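You operate a simulated robot arm through the tools that you are given. There is no shell and no other tool.

You run a simulated robot arm. Do the job below in one go: nothing can be reset, and whatever is moved stays where it is left.

## Task
Crimp the yellow lead at its colour's die and lay it in the orange tray.
Fine: one stroke of the lever, slide in; leave the slide out. Where these are worked on the way, their far stop is far enough and under half their travel is too little: press slide.

It is judged by the outcome, as a careful person would: the job done as asked, and still so three seconds after it is handed in. It fails if anything else is knocked over, pushed out of place, dropped, spilled or broken.

## Robot
A 7-joint arm with a two-finger parallel gripper, fixed in place. Base frame: the origin is at the foot of the arm, x ahead of it, y to its left, z up; the work surface is at about z = 0.6. Readings come in cm, degrees, newtons and seconds.
With the tool pointing down near the work surface it reaches from about 24 to 62 cm from the base axis. Its first joint turns from -66.0 to 66.0 degrees. Payload 2.6 kg.
Tool frame: the origin (TCP) lies between the finger pads and is the grasp point; the fingertips stand 3 cm ahead of it; z points along the fingers, y is the line along which they close. The gripper opens to 9.4 cm. The fingers are 2.8 cm wide and 1 cm thick; the gripper's body (5 by 9.6 cm) begins 5.5 cm behind the TCP.
Orientation is that of the tool frame in the base frame, as a unit quaternion [x, y, z, w]. With the fingers straight down and closing along the base's y, the tool's x points along the base's -x, its y along +y and its z along -z.

## Interface
- The arm moves only by the tool servo_tool. Its argument "motion" is a list of rows, each an object (a shift or turn left out is 0, a gripper value left out holds the last) with "offset": the shift along the tool's x, y, z in units of 20 mm (1.0 is 20 mm), a list of three; "delta_rot": the turn, a rotation vector about the tool's x, y, z in units of 5 degrees (1.0 is 5 degrees), a list of three; "gripper": the finger opening in cm, from 0 to 9.4. In form: [{"offset": [x, y, z], "delta_rot": [wx, wy, wz], "gripper": gripper}, ...]. A call has 1 to 20 rows; each row shifts and turns the commanded pose from where the row before left it, along the tool's axes as they then stand. A call with a number of a shift or a turn outside -1 to 1 is refused whole. Each row takes 0.2 s and may step no farther than 5 cm and 8.6 degrees from the row before; otherwise, or with a gripper value out of range, the whole call is refused. Where a pose cannot be reached the arm comes as near as it can. A force on the tool above 90 N (or 10 N above the force at the start of the call, whichever is more), or a blocked arm, ends the call early, and 0.2 s more pass. The fingers move at their own pace (about 7.2 cm/s each) and stop on an object; they squeeze with about 25 N. The grip force told is the motor's: it shows also when the fingers shut on nothing. Time passes only in rows, and 0.2 s behind the last, so rows that do not move let the fingers close. The reply holds the time, the measured pose of the TCP, the force on the tool along the base axes, the opening and the grip force, in the units named above and with some noise, with the torque about the TCP (base axes, N m) and any sound that the robot's microphone picked up.
- Cameras (640 x 400 px; columns grow to the right, rows downward): "scene" is fixed at [1.68, 41.85, 56.69]; the picture's right is [-0.90, -0.44, 0.00], its down [-0.24, 0.48, -0.85] and it looks along [0.38, -0.76, -0.53] (base axes); focal length 335 px, centre (320, 200). "wrist" rides on the gripper at [7.6, 1.4, -10.2] in the tool frame; the picture's right is [-0.18, 0.98, 0.00], its down [-0.75, -0.14, -0.64] and it looks along [-0.63, -0.12, 0.77] (tool axes); focal length 243 px, centre (320, 200). There is no depth. A picture from a camera that has moved, and an enlarged one, comes with that camera's place and axes in the base frame and with its lens.
- camera(camera): a new picture of that camera. The clock stands still meanwhile.
- zoom(camera, box): a new picture of the part [left, top, right, bottom] of that camera's present view, enlarged. The clock stands still meanwhile.
- job_done(): hands the job in; it is judged then, once.

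Nothing tells you positions but the pictures and the camera data. Unless the task says otherwise, let go and move clear before handing in.

The tools are called after "Request:" as a command line: name --argument value ..., lists and objects as JSON in quotes. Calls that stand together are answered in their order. servo_tool: Moves the arm, as the interface text tells. Its arguments: {"type":"object","properties":{"motion":{"type":"array","items":{"type":"object","properties":{"offset":{"type":"array","items":{"type":"number"}},"delta_rot":{"type":"array","items":{"type":"number"}},"gripper":{"type":"number"}}}}},"required":["motion"]} The other tools are called the same way: camera (camera) takes a picture; zoom (camera, box) takes an enlarged picture of a part of a camera's view; job_done () hands the job in.

At the start:

```text
time: 0.0
tcp_pos: [37.0, -12.43, 37.84]
tcp_rot: [0.0, 1.0, 0.0, 0.0]
contact_force: [-0.4, -1.1, 0.4]
ft_torque: [0.01, 0.0, -0.03]
width: 9.42
gripper_force: 0.1
```

scene: 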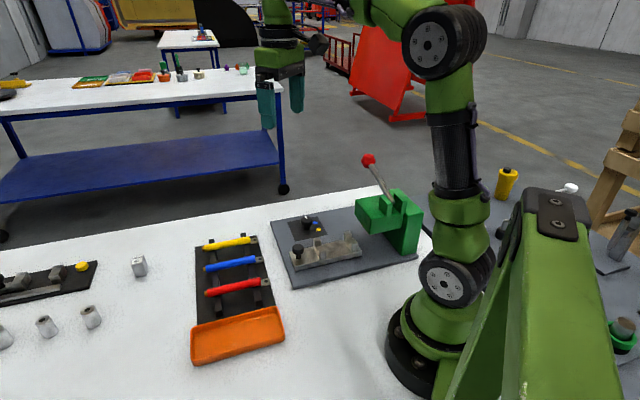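
wrist: 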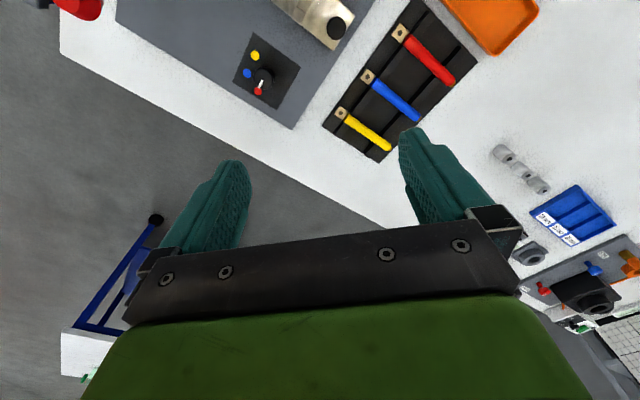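

I see a rack with yellow, blue and red leads, an orange tray beside it, and a crimping press with a red-knobbed lever, a slide and a dial selector with coloured dots. I'll look closer before moving anything.

Request:
zoom --camera "scene" --box '[250, 140, 450, 300]'

Request:
zoom --camera "scene" --box '[170, 220, 310, 370]'

Request:
zoom --camera "wrist" --box '[220, 0, 360, 120]'

Request:
zoom --camera "wrist" --box '[310, 0, 500, 170]'

```text
2.50 times, centred on (350, 220) of scene
camera zoom: at [1.68, 41.85, 56.69], right [-0.9, -0.44, 0.0], down [-0.24, 0.48, -0.85], along [0.38, -0.76, -0.53], focal length 837 px, centre (245, 150)
```

zoom: 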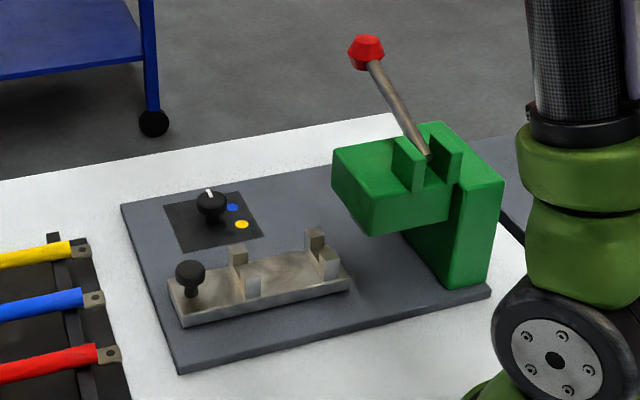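

```text
2.67 times, centred on (240, 295) of scene
camera zoom: at [1.68, 41.85, 56.69], right [-0.9, -0.44, 0.0], down [-0.24, 0.48, -0.85], along [0.38, -0.76, -0.53], focal length 893 px, centre (533, -53)
```

zoom: 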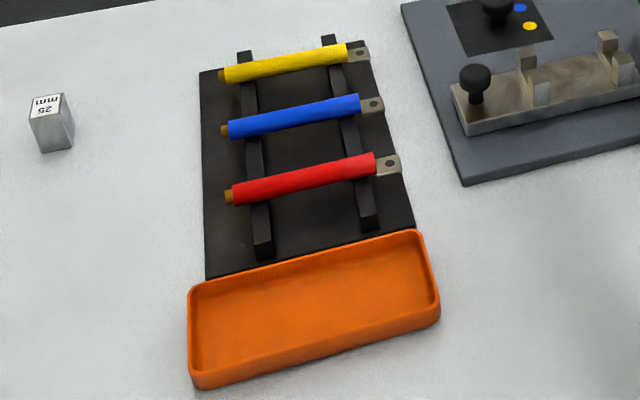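

```text
3.33 times, centred on (290, 60) of wrist
camera zoom: at [29.21, -10.99, 48.14], right [0.18, 0.98, 0.0], down [0.75, -0.14, 0.64], along [0.63, -0.12, -0.77], focal length 809 px, centre (420, 667)
```

zoom: 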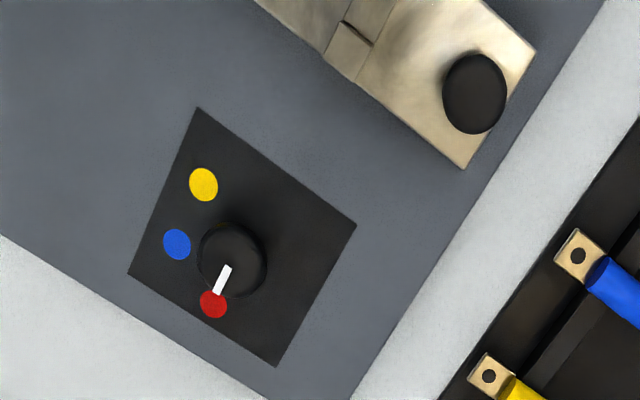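

```text
2.35 times, centred on (405, 85) of wrist
camera zoom: at [29.21, -10.99, 48.14], right [0.18, 0.98, 0.0], down [0.75, -0.14, 0.64], along [0.63, -0.12, -0.77], focal length 571 px, centre (120, 471)
```

zoom: 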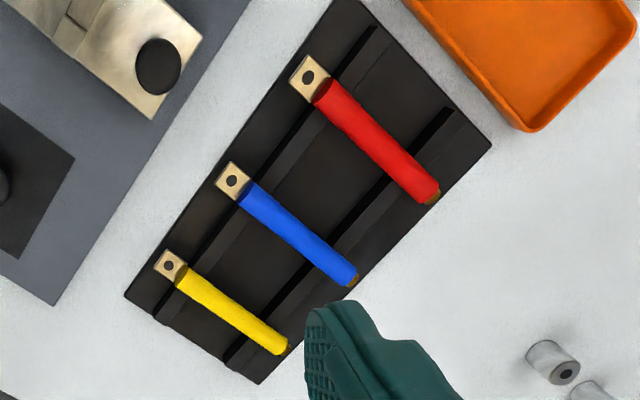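

The press plate sits rotated about 45° in front and to the right, with its slide running along the same direction as the leads. I'll first move the camera to a viewpoint on the left looking toward the press.

Request:
servo_tool --motion '[{"offset": [0.643, 0.886, 0]}, {"offset": [0.643, 0.886, 0]}, {"offset": [0.643, 0.886, 0]}, {"offset": [0.643, 0.886, 0]}, {"offset": [0.643, 0.886, 0]}, {"offset": [0.643, 0.886, 0]}, {"offset": [0.643, 0.886, 0]}, {"delta_rot": [0, 0, 1]}, {"delta_rot": [0, 0, 1]}, {"delta_rot": [0, 0, 1]}, {"delta_rot": [0, 0, 1]}, {"delta_rot": [0, 0, 1]}, {"delta_rot": [0, 0, 1]}, {"delta_rot": [0, 0, 1]}, {"delta_rot": [0, 0, 1]}, {"delta_rot": [0, 0, 1]}]'

Request:
camera --camera "wrist"

```text
time: 3.4
tcp_pos: [27.7, -0.0, 37.92]
tcp_rot: [0.383, 0.924, -0.001, 0.0]
contact_force: [0.1, -0.1, -0.8]
ft_torque: [0.02, -0.03, -0.01]
width: 9.37
gripper_force: 0.1
```

```text
taken
camera wrist: at [23.45, 6.39, 48.13], right [0.83, 0.56, 0.0], down [0.43, -0.63, 0.64], along [0.36, -0.53, -0.77], focal length 243 px, centre (320, 200)
```

wrist: 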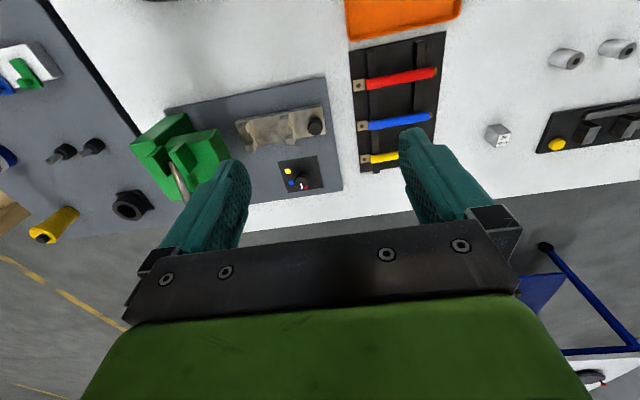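

I have a good oblique view of the press now; I'll zoom in on it and on the rack.

Request:
zoom --camera "wrist" --box '[120, 60, 360, 210]'

Request:
zoom --camera "wrist" --box '[330, 0, 480, 180]'

```text
2.67 times, centred on (240, 135) of wrist
camera zoom: at [23.45, 6.39, 48.13], right [0.83, 0.56, 0.0], down [0.43, -0.63, 0.64], along [0.36, -0.53, -0.77], focal length 647 px, centre (533, 373)
```

zoom: 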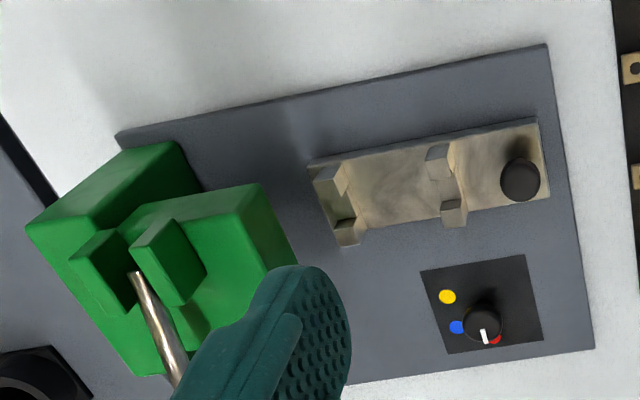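

```text
2.22 times, centred on (405, 90) of wrist
camera zoom: at [23.45, 6.39, 48.13], right [0.83, 0.56, 0.0], down [0.43, -0.63, 0.64], along [0.36, -0.53, -0.77], focal length 539 px, centre (131, 444)
```

zoom: 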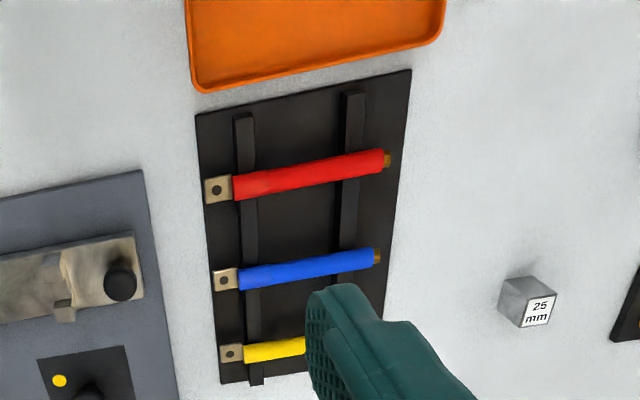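

The press plate is rotated 45°, dial at about (37.6, -22.1), slide knob at about (33, -9.4). I need to see the press head and lever from the slide side, so I'll turn the wrist further and move over.

Request:
servo_tool --motion '[{"offset": [-0.842, -0.925, 0]}, {"offset": [-0.842, -0.925, 0]}, {"offset": [-0.842, -0.925, 0]}, {"offset": [-0.842, -0.925, 0]}, {"offset": [-0.842, -0.925, 0]}, {"offset": [-0.842, -0.925, 0]}, {"delta_rot": [0, 0, 1]}, {"delta_rot": [0, 0, 1]}, {"delta_rot": [0, 0, 1]}, {"delta_rot": [0, 0, 1]}, {"delta_rot": [0, 0, 1]}, {"delta_rot": [0, 0, 1]}, {"delta_rot": [0, 0, 1]}, {"delta_rot": [0, 0, 1]}, {"delta_rot": [0, 0, 1]}, {"delta_rot": [0, 0, 1]}, {"delta_rot": [0, 0, 1]}, {"delta_rot": [0, 0, 1]}]'

Request:
camera --camera "wrist"

```text
time: 7.2
tcp_pos: [27.15, -15.04, 37.91]
tcp_rot: [0.794, 0.608, 0.001, 0.0]
contact_force: [-1.0, -0.4, 0.5]
ft_torque: [-0.02, 0.01, 0.02]
width: 9.43
gripper_force: 0.0
```

```text
taken
camera wrist: at [30.44, -8.02, 48.14], right [0.9, -0.43, 0.0], down [-0.33, -0.69, 0.64], along [-0.28, -0.58, -0.77], focal length 243 px, centre (320, 200)
```

wrist: 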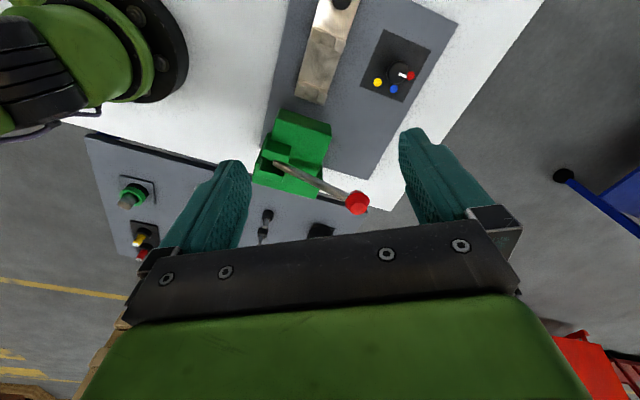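

Request:
zoom --camera "wrist" --box '[230, 0, 470, 225]'

Request:
zoom --camera "wrist" --box '[240, 95, 390, 220]'

Request:
camera --camera "scene"

```text
1.78 times, centred on (350, 112) of wrist
camera zoom: at [30.44, -8.02, 48.14], right [0.9, -0.43, 0.0], down [-0.33, -0.69, 0.64], along [-0.28, -0.58, -0.77], focal length 431 px, centre (267, 356)
```

zoom: 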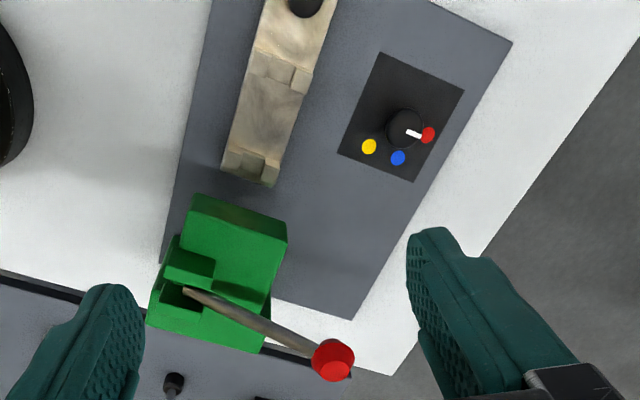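

```text
3.20 times, centred on (315, 158) of wrist
camera zoom: at [30.44, -8.02, 48.14], right [0.9, -0.43, 0.0], down [-0.33, -0.69, 0.64], along [-0.28, -0.58, -0.77], focal length 776 px, centre (336, 336)
```

zoom: 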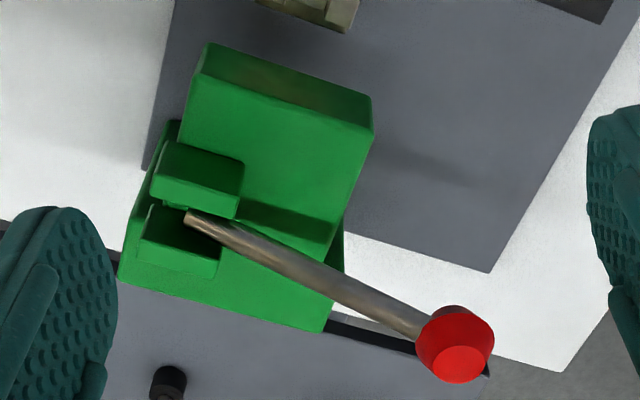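

```text
taken
```

scene: 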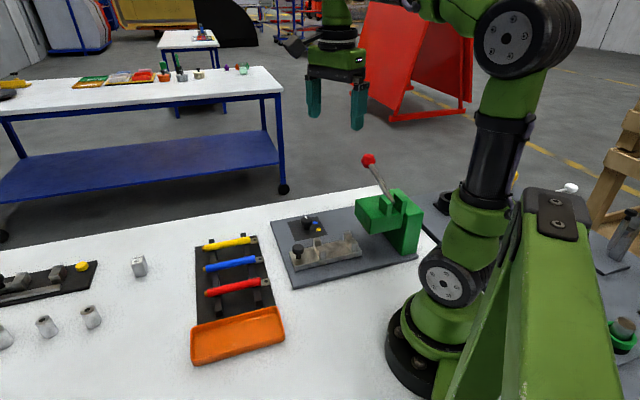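

The dial is at about (37.7, -22.1) and points at red; yellow is roughly 120° clockwise from it. The lever knob is at about (25, -31.7, 20.7). I'll turn the wrist back and go above the dial.

Request:
servo_tool --motion '[{"delta_rot": [0, 0, -1]}, {"delta_rot": [0, 0, -1]}, {"delta_rot": [0, 0, -1]}, {"delta_rot": [0, 0, -1]}, {"delta_rot": [0, 0, -1]}, {"delta_rot": [0, 0, -1]}, {"delta_rot": [0, 0, -1]}, {"delta_rot": [0, 0, -1]}, {"delta_rot": [0, 0, -1]}, {"delta_rot": [0, 0, -1]}, {"delta_rot": [0, 0, -1]}, {"delta_rot": [0, 0, -1]}, {"delta_rot": [0, 0, -1]}, {"delta_rot": [0, 0, -1]}, {"delta_rot": [0, 0, -1]}, {"delta_rot": [0, 0, -1]}, {"delta_rot": [0, 0, -1]}, {"delta_rot": [0, 0, -1]}, {"delta_rot": [0, 0, -1]}, {"delta_rot": [0, 0, -1]}]'

Request:
servo_tool --motion '[{"delta_rot": [0, 0, -1]}, {"offset": [-0.875, -0.59, 0.5]}, {"offset": [-0.875, -0.59, 0.5]}, {"offset": [-0.875, -0.59, 0.5]}, {"offset": [-0.875, -0.59, 0.5]}, {"offset": [-0.875, -0.59, 0.5]}, {"offset": [-0.875, -0.59, 0.5]}, {"offset": [0, 0, 1]}, {"offset": [0, 0, 1]}, {"offset": [0, 0, 1]}, {"offset": [0, 0, 1]}, {"offset": [0, 0, 1]}, {"offset": [0, 0, 1]}]'

Request:
camera --camera "wrist"

```text
time: 11.4
tcp_pos: [27.04, -14.99, 37.85]
tcp_rot: [0.042, 0.999, 0.0, 0.0]
contact_force: [0.0, 0.5, -0.1]
ft_torque: [0.02, 0.01, -0.01]
width: 9.43
gripper_force: 0.1
```

```text
time: 14.2
tcp_pos: [37.48, -21.99, 19.87]
tcp_rot: [-0.001, 1.0, 0.0, 0.0]
contact_force: [-0.4, 0.3, 0.7]
ft_torque: [0.03, 0.01, 0.05]
width: 9.4
gripper_force: 0.1
```

```text
taken
camera wrist: at [29.94, -20.67, 30.18], right [0.18, 0.98, 0.0], down [0.75, -0.14, 0.64], along [0.63, -0.12, -0.77], focal length 243 px, centre (320, 200)
```

wrist: 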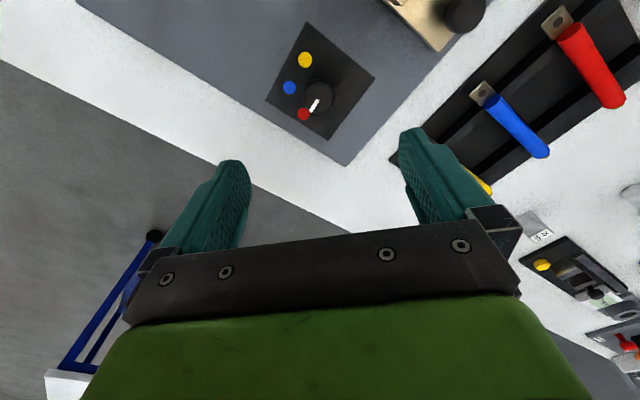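

Request:
zoom --camera "wrist" --box '[250, 10, 390, 140]'

Request:
zoom --camera "wrist" --box '[360, 0, 520, 110]'

Request:
zoom --camera "scene" --box '[270, 190, 360, 290]'

```text
3.08 times, centred on (320, 75) of wrist
camera zoom: at [29.94, -20.67, 30.18], right [0.18, 0.98, 0.0], down [0.75, -0.14, 0.64], along [0.63, -0.12, -0.77], focal length 746 px, centre (320, 585)
```

zoom: 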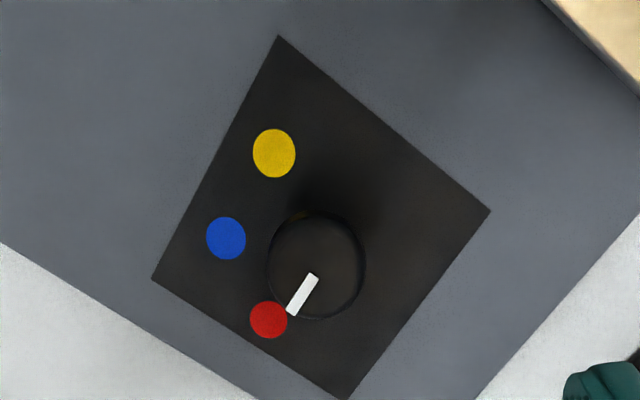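

```text
3.64 times, centred on (440, 55) of wrist
camera zoom: at [29.94, -20.67, 30.18], right [0.18, 0.98, 0.0], down [0.75, -0.14, 0.64], along [0.63, -0.12, -0.77], focal length 882 px, centre (-116, 727)
```

zoom: 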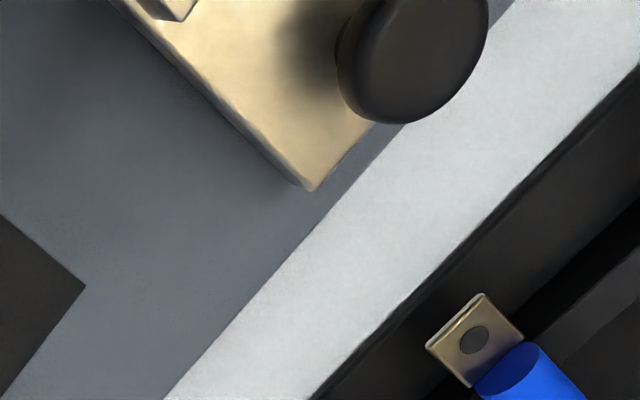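

```text
4.00 times, centred on (315, 240) of scene
camera zoom: at [1.68, 41.85, 56.69], right [-0.9, -0.44, 0.0], down [-0.24, 0.48, -0.85], along [0.38, -0.76, -0.53], focal length 1339 px, centre (340, 40)
```

zoom: 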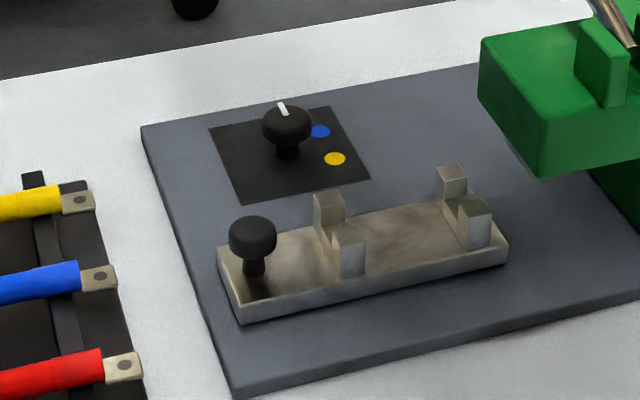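

The tool axis is lined up over the dial knob (cap about 3.2 cm wide, top near z ≈ 5). I'll descend with a partly open gripper, grip the cap and check.

Request:
servo_tool --motion '[{"offset": [0.05, -0.05, 1], "gripper": 6}, {"offset": [0, 0, 1]}, {"offset": [0, 0, 1]}, {"offset": [0, 0, 1]}, {"offset": [0, 0, 1]}, {"offset": [0, 0, 0.9]}, {"offset": [0, 0, 0.9]}, {}]'

Request:
camera --camera "wrist"

Request:
zoom --camera "scene" --box '[240, 140, 400, 270]'

```text
time: 16.0
tcp_pos: [37.38, -22.21, 6.15]
tcp_rot: [0.0, 1.0, 0.0, 0.0]
contact_force: [0.0, -0.4, 0.0]
ft_torque: [0.01, 0.0, -0.03]
width: 6.02
gripper_force: 0.0
```

```text
taken
camera wrist: at [29.84, -20.8, 16.47], right [0.18, 0.98, 0.0], down [0.75, -0.14, 0.64], along [0.63, -0.12, -0.77], focal length 243 px, centre (320, 200)
```

wrist: 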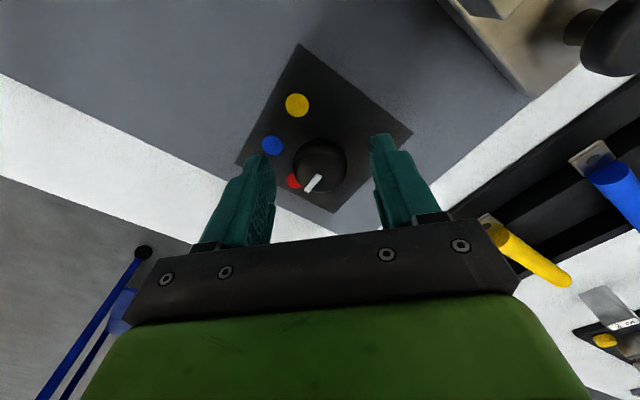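

```text
3.08 times, centred on (320, 205) of scene
camera zoom: at [1.68, 41.85, 56.69], right [-0.9, -0.44, 0.0], down [-0.24, 0.48, -0.85], along [0.38, -0.76, -0.53], focal length 1030 px, centre (320, 185)
```

zoom: 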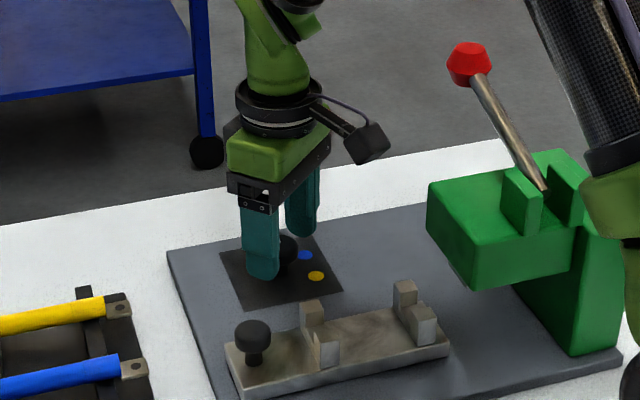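

Request:
zoom --camera "wrist" --box '[230, 80, 430, 220]'

```text
2.86 times, centred on (330, 150) of wrist
camera zoom: at [29.84, -20.8, 16.47], right [0.18, 0.98, 0.0], down [0.75, -0.14, 0.64], along [0.63, -0.12, -0.77], focal length 693 px, centre (291, 343)
```

zoom: 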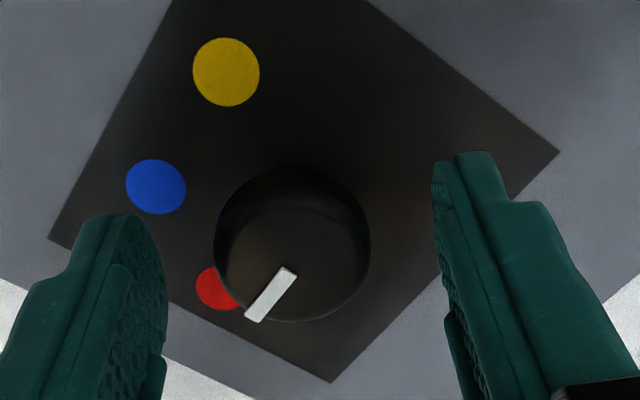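

The fingers straddle the knob. I'll nudge 1.5 mm back to center on it, close, and then turn 120° clockwise.

Request:
servo_tool --motion '[{"offset": [0.08, 0, 0]}, {"gripper": 0}, {}, {}, {}]'

```text
time: 17.2
tcp_pos: [37.25, -22.33, 6.23]
tcp_rot: [0.0, 1.0, -0.001, -0.001]
contact_force: [2.6, -6.5, -3.6]
ft_torque: [-0.12, -0.39, -0.06]
width: 3.35
gripper_force: 45.2
```

Request:
servo_tool --motion '[{"offset": [0, -0.05, 0], "delta_rot": [0, 0, 1]}, {"delta_rot": [0, 0, 1]}, {"delta_rot": [0, 0, 1]}, {"delta_rot": [0, 0, 1]}]'

Request:
zoom --camera "wrist" --box '[230, 80, 430, 220]'

```text
time: 18.2
tcp_pos: [37.29, -22.17, 6.22]
tcp_rot: [0.174, 0.985, 0.002, 0.0]
contact_force: [-10.3, 14.7, 13.6]
ft_torque: [-0.13, -0.59, 0.06]
width: 3.34
gripper_force: 44.7
```

```text
2.86 times, centred on (330, 150) of wrist
camera zoom: at [30.67, -18.19, 16.56], right [0.51, 0.86, 0.0], down [0.66, -0.39, 0.64], along [0.55, -0.32, -0.77], focal length 693 px, centre (291, 343)
```

zoom: 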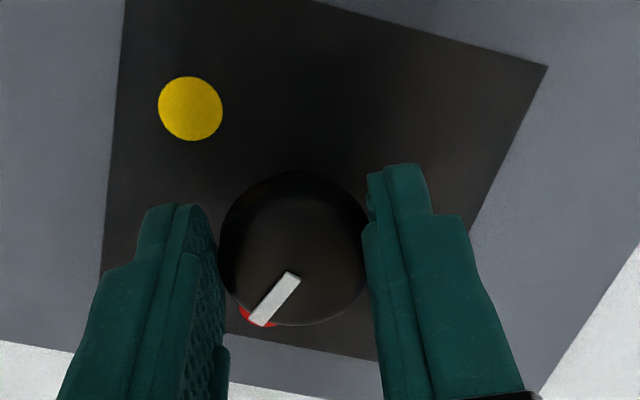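

The knob is turning with the gripper. I'll ease the small side load and keep turning in short stages.

Request:
servo_tool --motion '[{"offset": [0.05, 0.04, -0.03], "delta_rot": [0, 0, 1]}, {"delta_rot": [0, 0, 1]}, {"delta_rot": [0, 0, 1]}, {"delta_rot": [0, 0, 1]}, {"delta_rot": [0, 0, 1]}, {"delta_rot": [0, 0, 1]}]'

Request:
zoom --camera "wrist" --box '[230, 80, 430, 220]'

```text
time: 19.6
tcp_pos: [37.39, -21.73, 6.35]
tcp_rot: [0.421, 0.907, 0.003, 0.0]
contact_force: [20.4, 14.2, -20.5]
ft_torque: [0.07, -0.71, 0.11]
width: 3.33
gripper_force: 45.4
```

```text
2.86 times, centred on (330, 150) of wrist
camera zoom: at [33.62, -15.18, 16.56], right [0.87, 0.49, 0.0], down [0.38, -0.67, 0.64], along [0.32, -0.56, -0.77], focal length 693 px, centre (291, 343)
```

zoom: 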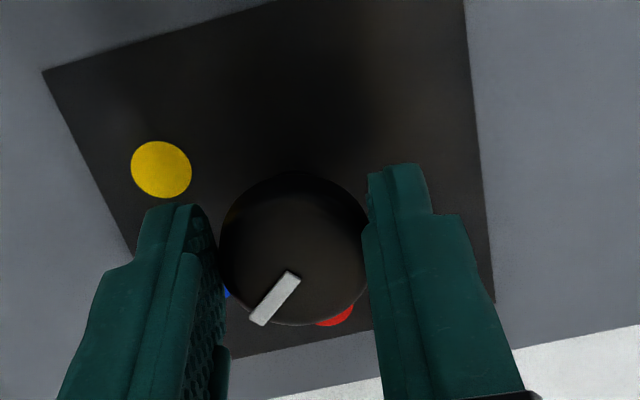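

The side load shows the knob center is about 5 mm off my grip center (near (37.75, -22.2)). I'll release, re-center and regrip.

Request:
servo_tool --motion '[{"gripper": 6}, {}, {}]'

Request:
zoom --camera "wrist" --box '[230, 80, 430, 220]'

```text
time: 20.4
tcp_pos: [37.28, -22.2, 6.33]
tcp_rot: [0.422, 0.906, 0.0, -0.001]
contact_force: [-0.6, -1.5, -0.4]
ft_torque: [0.01, -0.03, 0.01]
width: 5.99
gripper_force: 0.1
```

```text
2.86 times, centred on (330, 150) of wrist
camera zoom: at [33.45, -15.45, 16.61], right [0.87, 0.49, 0.0], down [0.38, -0.67, 0.64], along [0.31, -0.56, -0.77], focal length 693 px, centre (291, 343)
```

zoom: 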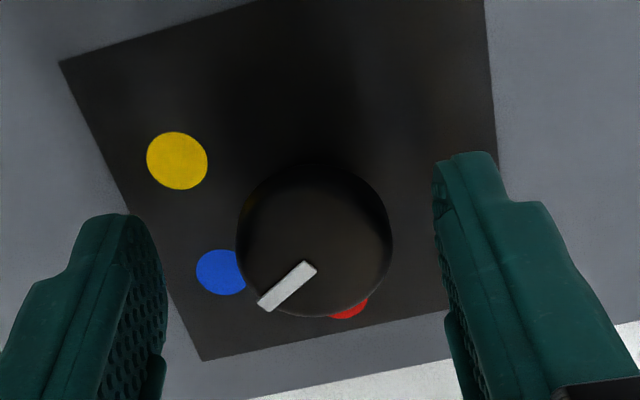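

The dial has detents and is now at blue. I'll re-center on the knob, regrip and turn the remaining 60° to yellow.

Request:
servo_tool --motion '[{"offset": [-0.15, 0.2, 0]}, {"gripper": 0}, {}, {}, {}]'

Request:
zoom --camera "wrist" --box '[230, 80, 430, 220]'

```text
time: 21.6
tcp_pos: [37.67, -22.23, 6.28]
tcp_rot: [0.422, 0.907, 0.0, 0.001]
contact_force: [-3.5, 0.9, 3.5]
ft_torque: [-0.01, 0.15, 0.0]
width: 3.34
gripper_force: 44.9
```

```text
2.86 times, centred on (330, 150) of wrist
camera zoom: at [33.93, -15.4, 16.6], right [0.87, 0.49, 0.0], down [0.38, -0.67, 0.64], along [0.31, -0.56, -0.77], focal length 693 px, centre (291, 343)
```

zoom: 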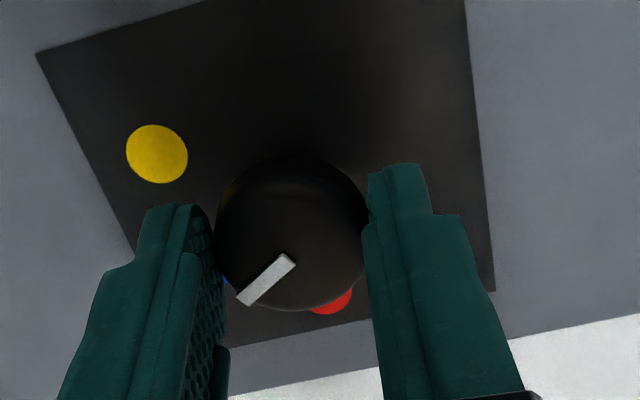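

Request:
servo_tool --motion '[{"delta_rot": [0, 0, 1]}, {"delta_rot": [0, 0, 1]}, {"delta_rot": [0, 0, 1]}, {"delta_rot": [0, 0, 1]}, {"delta_rot": [0, 0, 1]}, {"delta_rot": [0, 0, 1]}, {"delta_rot": [0, 0, 1]}, {"delta_rot": [0, 0, 1]}, {"delta_rot": [0, 0, 1]}, {"delta_rot": [0, 0, 1]}, {"delta_rot": [0, 0, 1]}, {"delta_rot": [0, 0, 1]}]'

Request:
zoom --camera "wrist" --box '[230, 80, 430, 220]'

```text
time: 24.2
tcp_pos: [37.88, -22.12, 6.4]
tcp_rot: [0.819, 0.574, 0.001, 0.001]
contact_force: [24.4, -1.4, -15.1]
ft_torque: [-0.02, -0.73, 0.03]
width: 3.3
gripper_force: 44.9
```

```text
2.86 times, centred on (330, 150) of wrist
camera zoom: at [41.79, -15.44, 16.61], right [0.86, -0.51, 0.0], down [-0.39, -0.66, 0.64], along [-0.32, -0.55, -0.77], focal length 693 px, centre (291, 343)
```

zoom: 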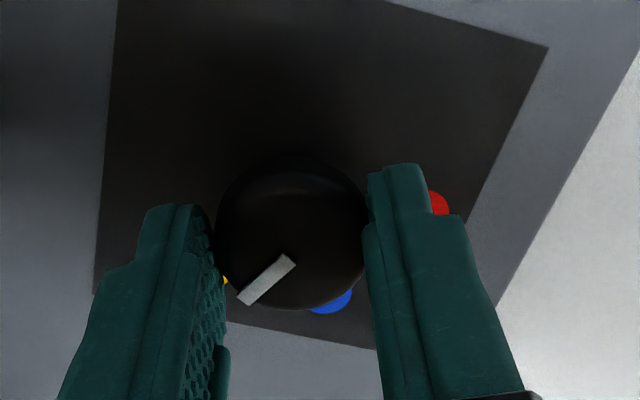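

The pointer has turned another 60° with the grip. I'll open and rise to check that it points at yellow.

Request:
servo_tool --motion '[{"gripper": 6}, {}, {"offset": [0, 0, -1]}, {"offset": [0, 0, -1]}, {"offset": [0, 0, -1]}, {"offset": [0, 0, -1]}]'

Request:
zoom --camera "wrist" --box '[230, 40, 430, 180]'

Request:
camera --camera "wrist"

```text
time: 25.6
tcp_pos: [37.75, -22.04, 14.35]
tcp_rot: [0.819, 0.573, 0.0, 0.0]
contact_force: [0.6, 0.4, -0.3]
ft_torque: [0.0, -0.02, 0.01]
width: 5.99
gripper_force: 0.0
```

```text
2.86 times, centred on (330, 110) of wrist
camera zoom: at [41.65, -15.46, 24.61], right [0.86, -0.51, 0.0], down [-0.39, -0.66, 0.64], along [-0.33, -0.55, -0.77], focal length 693 px, centre (291, 457)
```

zoom: 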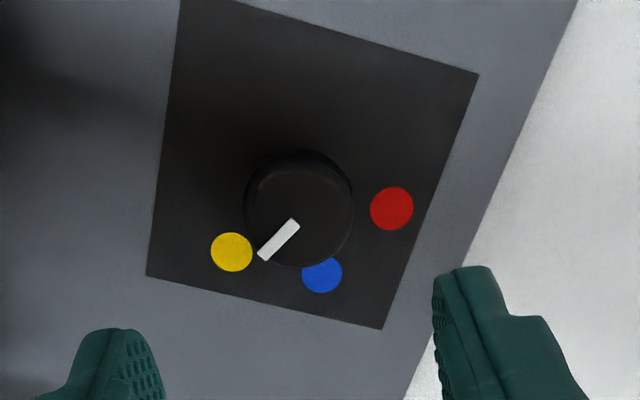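

```text
taken
camera wrist: at [41.65, -15.46, 24.61], right [0.86, -0.51, 0.0], down [-0.39, -0.66, 0.64], along [-0.33, -0.55, -0.77], focal length 243 px, centre (320, 200)
```

wrist: 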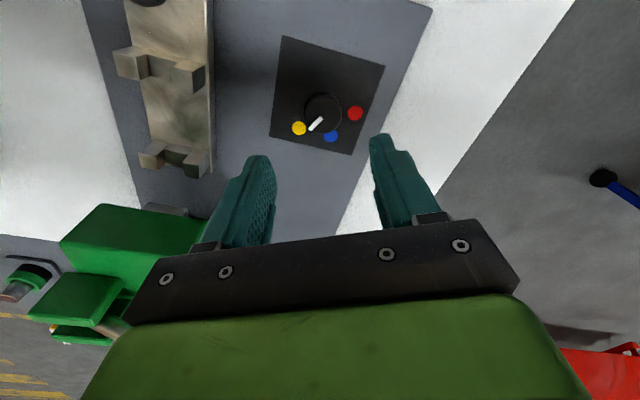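

The pointer is at yellow. Next I'll turn the wrist to align with the leads (45° direction, camera on the outer side) and go above the yellow lead.

Request:
servo_tool --motion '[{"offset": [0, 0, -1], "delta_rot": [0, 0, 1], "gripper": 9.4}, {"offset": [0, 0, -1], "delta_rot": [0, 0, 1]}, {"delta_rot": [0, 0, 1]}, {"delta_rot": [0, 0, 1]}, {"delta_rot": [0, 0, 1]}, {"offset": [0.916, -0.0955, -0.2]}, {"offset": [0.916, -0.0955, -0.2]}, {"offset": [0.916, -0.0955, -0.2]}, {"offset": [0.916, -0.0955, -0.2]}, {"offset": [0.916, -0.0955, -0.2]}, {"offset": [0.916, -0.0955, 0]}, {"offset": [0.916, -0.0955, 0]}, {"offset": [0.916, -0.0955, 0]}, {"offset": [0.916, -0.0955, 0]}, {"offset": [0.916, -0.0955, 0]}, {"offset": [0.916, -0.0955, 0]}]'

Request:
camera --camera "wrist"

Request:
camera --camera "scene"

```text
time: 29.0
tcp_pos: [50.49, -6.4, 20.36]
tcp_rot: [0.924, 0.382, 0.0, 0.0]
contact_force: [1.1, 0.5, -0.3]
ft_torque: [0.02, 0.03, 0.0]
width: 9.41
gripper_force: 0.0
```

```text
taken
camera wrist: at [56.89, -2.06, 30.62], right [0.57, -0.82, 0.0], down [-0.63, -0.43, 0.64], along [-0.53, -0.36, -0.77], focal length 243 px, centre (320, 200)
```

wrist: 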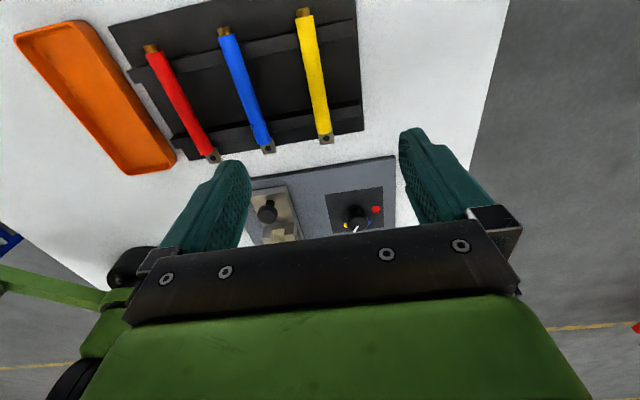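

```text
taken
```

scene: 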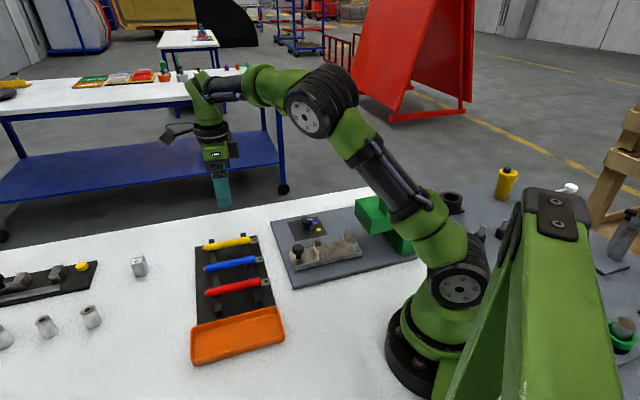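

Request:
zoom --camera "wrist" --box '[200, 0, 400, 160]'

Request:
zoom --camera "scene" --box '[180, 225, 300, 315]'

```text
2.50 times, centred on (300, 80) of wrist
camera zoom: at [56.89, -2.06, 30.62], right [0.57, -0.82, 0.0], down [-0.63, -0.43, 0.64], along [-0.53, -0.36, -0.77], focal length 606 px, centre (370, 500)
```

zoom: 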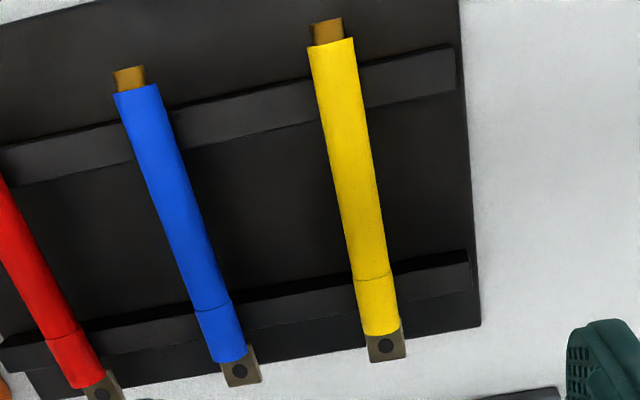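

```text
4.44 times, centred on (240, 270) of scene
camera zoom: at [1.68, 41.85, 56.69], right [-0.9, -0.44, 0.0], down [-0.24, 0.48, -0.85], along [0.38, -0.76, -0.53], focal length 1488 px, centre (676, -111)
```

zoom: 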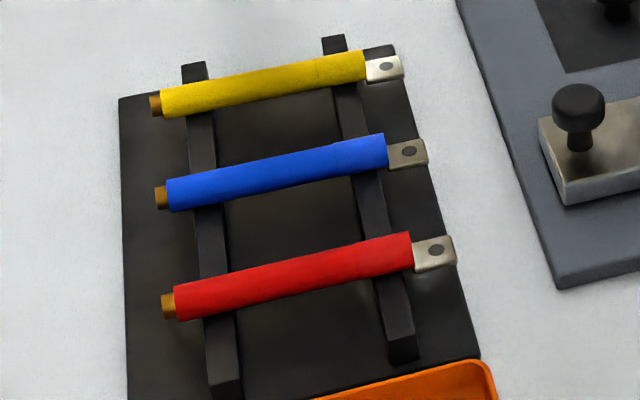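

The yellow lead runs from its lug at about (46.6, -10) to its tail at about (55.3, -1.7), centre height about 3.6 cm. Before picking it I want a close look at the slide's cradle and under the head.

Request:
servo_tool --motion '[{"offset": [-0.956, -0.594, 0]}, {"offset": [-0.956, -0.594, 0]}, {"offset": [-0.956, -0.594, 0]}, {"offset": [-0.956, -0.594, 0]}, {"offset": [-0.956, -0.594, 0]}, {"offset": [-0.956, -0.594, 0]}, {"offset": [-0.956, -0.594, 0]}, {"offset": [-0.956, -0.594, 0]}, {"offset": [-0.956, -0.594, 0]}]'

Request:
camera --camera "wrist"

Request:
zoom --camera "wrist" --box '[250, 0, 400, 200]'

Request:
zoom --camera "scene" --box '[320, 170, 430, 290]'

```text
time: 31.0
tcp_pos: [30.77, -11.13, 20.4]
tcp_rot: [0.924, 0.382, 0.0, 0.0]
contact_force: [-0.9, -0.1, -0.8]
ft_torque: [0.01, -0.01, -0.04]
width: 9.4
gripper_force: 0.0
```

```text
taken
camera wrist: at [37.12, -6.64, 30.63], right [0.56, -0.83, 0.0], down [-0.63, -0.43, 0.64], along [-0.53, -0.36, -0.77], focal length 243 px, centre (320, 200)
```

wrist: 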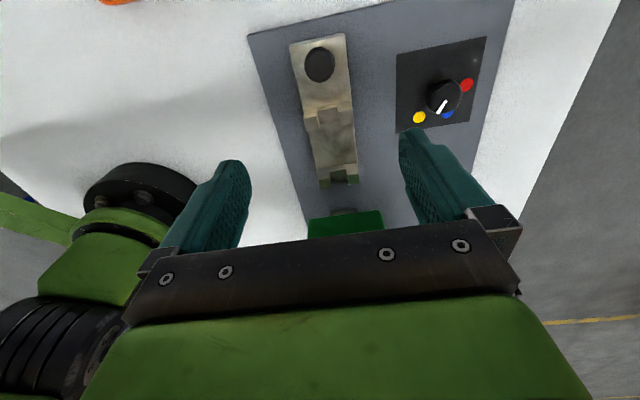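

```text
2.00 times, centred on (325, 100) of wrist
camera zoom: at [37.12, -6.64, 30.63], right [0.56, -0.83, 0.0], down [-0.63, -0.43, 0.64], along [-0.53, -0.36, -0.77], focal length 485 px, centre (310, 400)
```

zoom: 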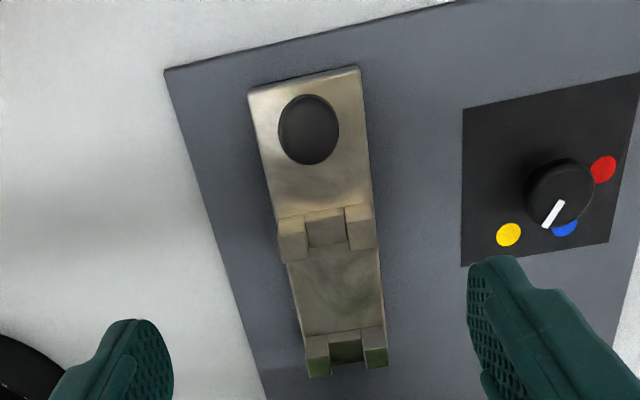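

```text
3.33 times, centred on (375, 230) of scene
camera zoom: at [1.68, 41.85, 56.69], right [-0.9, -0.44, 0.0], down [-0.24, 0.48, -0.85], along [0.38, -0.76, -0.53], focal length 1116 px, centre (137, 100)
```

zoom: 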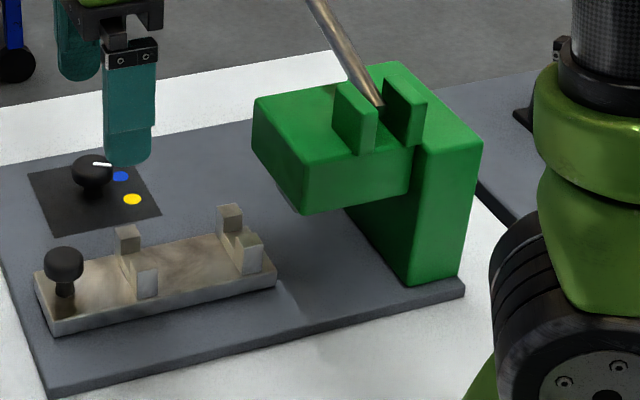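

Request:
zoom --camera "wrist" --box '[290, 30, 370, 120]'

Request:
zoom --camera "wrist" --box '[290, 120, 390, 240]'

Request:
zoom --camera "scene" --box '[325, 220, 405, 280]'

```text
4.44 times, centred on (330, 75) of wrist
camera zoom: at [37.12, -6.64, 30.63], right [0.56, -0.83, 0.0], down [-0.63, -0.43, 0.64], along [-0.53, -0.36, -0.77], focal length 1078 px, centre (276, 756)
```

zoom: 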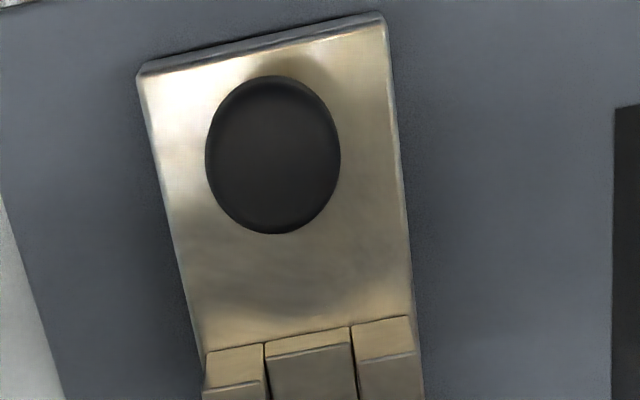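

```text
3.33 times, centred on (340, 180) of wrist
camera zoom: at [37.12, -6.64, 30.63], right [0.56, -0.83, 0.0], down [-0.63, -0.43, 0.64], along [-0.53, -0.36, -0.77], focal length 809 px, centre (253, 267)
```

zoom: 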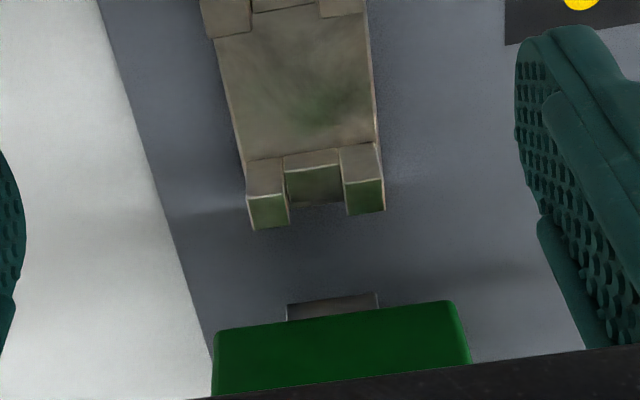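

```text
6.67 times, centred on (365, 250) of scene
camera zoom: at [1.68, 41.85, 56.69], right [-0.9, -0.44, 0.0], down [-0.24, 0.48, -0.85], along [0.38, -0.76, -0.53], focal length 2232 px, centre (20, -133)
```

zoom: 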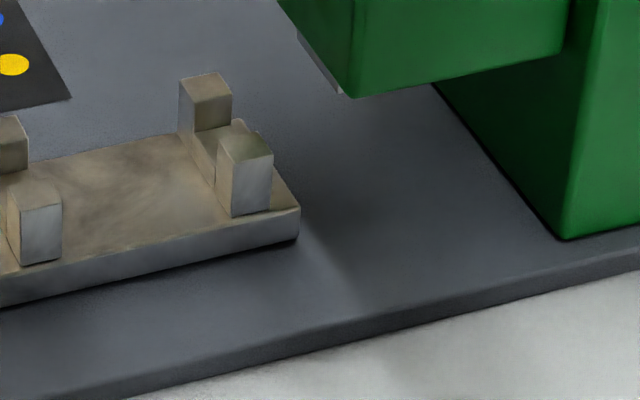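

The slide has two U-saddles (centres near s≈3.5 and 11.4 cm along the 45° axis, centreline r≈30, floor z≈4.1), matching the rack's rail spacing, and a punch hangs under the head. I'll go back over the yellow lead and line up for the grip.

Request:
servo_tool --motion '[{"offset": [0.91, 0.525, 0], "gripper": 5}, {"offset": [0.91, 0.525, 0]}, {"offset": [0.91, 0.525, 0]}, {"offset": [0.91, 0.525, 0]}, {"offset": [0.91, 0.525, 0]}, {"offset": [0.91, 0.525, 0]}, {"offset": [0.91, 0.525, 0]}, {"offset": [0.91, 0.525, 0]}, {"offset": [0.91, 0.525, 0]}, {"offset": [0.91, 0.525, 0], "delta_rot": [0, 0, 0.2]}, {"offset": [0, 0, 1]}, {"offset": [0, 0, 1]}, {"offset": [0, 0, 1]}, {"offset": [0, 0, 1]}]'

Request:
camera --camera "wrist"

Request:
zoom --camera "wrist" --box '[240, 0, 400, 160]'

Request:
zoom --camera "scene" --box '[180, 200, 300, 290]'

```text
time: 34.0
tcp_pos: [50.99, -5.57, 12.27]
tcp_rot: [0.927, 0.375, 0.001, -0.001]
contact_force: [0.0, 0.4, 0.8]
ft_torque: [0.01, 0.01, -0.01]
width: 4.99
gripper_force: 0.0
```

```text
taken
camera wrist: at [57.5, -1.35, 22.59], right [0.55, -0.84, 0.0], down [-0.64, -0.42, 0.64], along [-0.54, -0.35, -0.77], focal length 243 px, centre (320, 200)
```

wrist: 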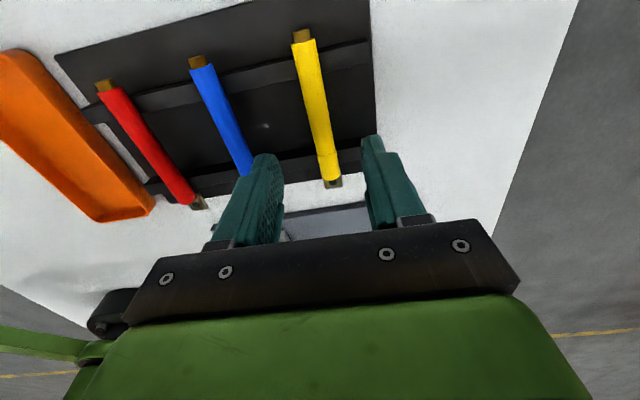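

```text
2.50 times, centred on (320, 80) of wrist
camera zoom: at [57.5, -1.35, 22.59], right [0.55, -0.84, 0.0], down [-0.64, -0.42, 0.64], along [-0.54, -0.35, -0.77], focal length 606 px, centre (320, 500)
```

zoom: 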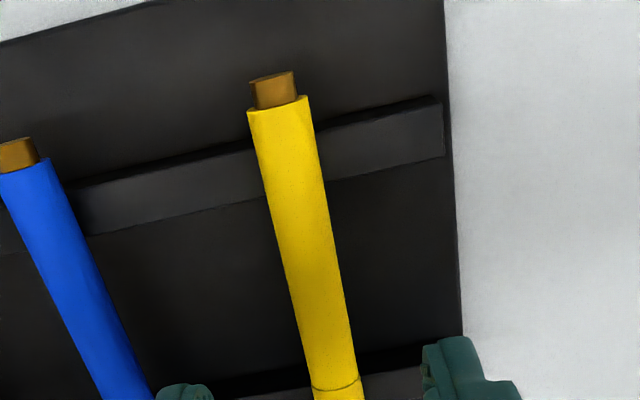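

```text
4.44 times, centred on (240, 245) of scene
camera zoom: at [1.68, 41.85, 56.69], right [-0.9, -0.44, 0.0], down [-0.24, 0.48, -0.85], along [0.38, -0.76, -0.53], focal length 1488 px, centre (676, 0)
```

zoom: 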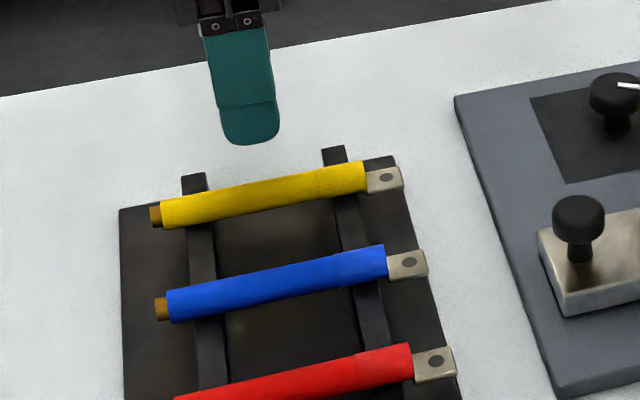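

The tool is centred over the lead (its line reads 45°, r≈40, middle s≈32.1). I'll descend and grip it midway between the rails.

Request:
servo_tool --motion '[{"offset": [0, 0, 1], "delta_rot": [0, 0, -0.2]}, {"offset": [0, 0, 1]}, {"offset": [0, 0, 0.8]}, {"offset": [0, 0, 0.65]}, {}]'

Request:
camera --camera "wrist"

Request:
zoom --camera "scene" --box '[180, 200, 300, 290]'

```text
time: 35.2
tcp_pos: [51.02, -5.64, 5.54]
tcp_rot: [0.924, 0.383, 0.0, 0.0]
contact_force: [0.1, 0.3, 1.5]
ft_torque: [-0.03, 0.03, 0.01]
width: 5.01
gripper_force: 0.0
```

```text
taken
camera wrist: at [57.4, -1.22, 15.72], right [0.56, -0.83, 0.0], down [-0.63, -0.43, 0.64], along [-0.53, -0.36, -0.77], focal length 243 px, centre (320, 200)
```

wrist: 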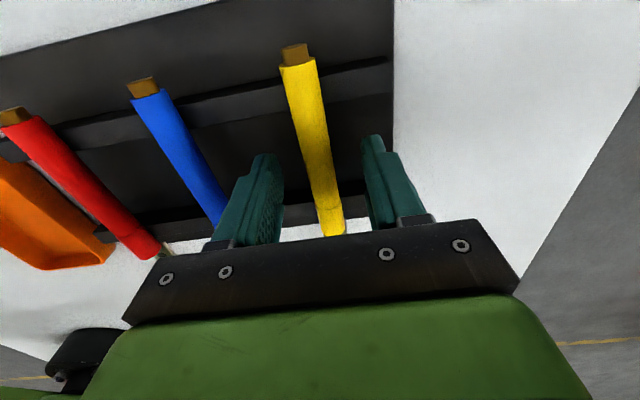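

```text
4.44 times, centred on (240, 245) of scene
camera zoom: at [1.68, 41.85, 56.69], right [-0.9, -0.44, 0.0], down [-0.24, 0.48, -0.85], along [0.38, -0.76, -0.53], focal length 1488 px, centre (676, 0)
```

zoom: 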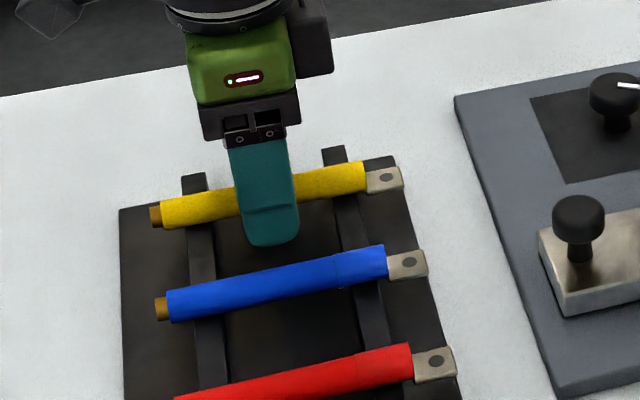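

Request:
servo_tool --motion '[{"gripper": 0}, {}, {}, {}]'

Request:
camera --camera "wrist"

```text
time: 36.2
tcp_pos: [50.99, -5.6, 5.37]
tcp_rot: [0.924, 0.382, 0.0, 0.0]
contact_force: [-0.5, -0.4, -0.2]
ft_torque: [0.03, -0.02, 0.0]
width: 1.66
gripper_force: 25.1
```

```text
taken
camera wrist: at [57.41, -1.23, 15.73], right [0.56, -0.83, 0.0], down [-0.63, -0.43, 0.64], along [-0.53, -0.36, -0.77], focal length 243 px, centre (320, 200)
```

wrist: 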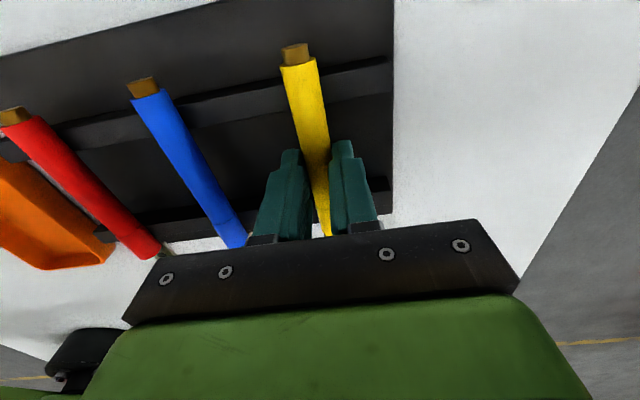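

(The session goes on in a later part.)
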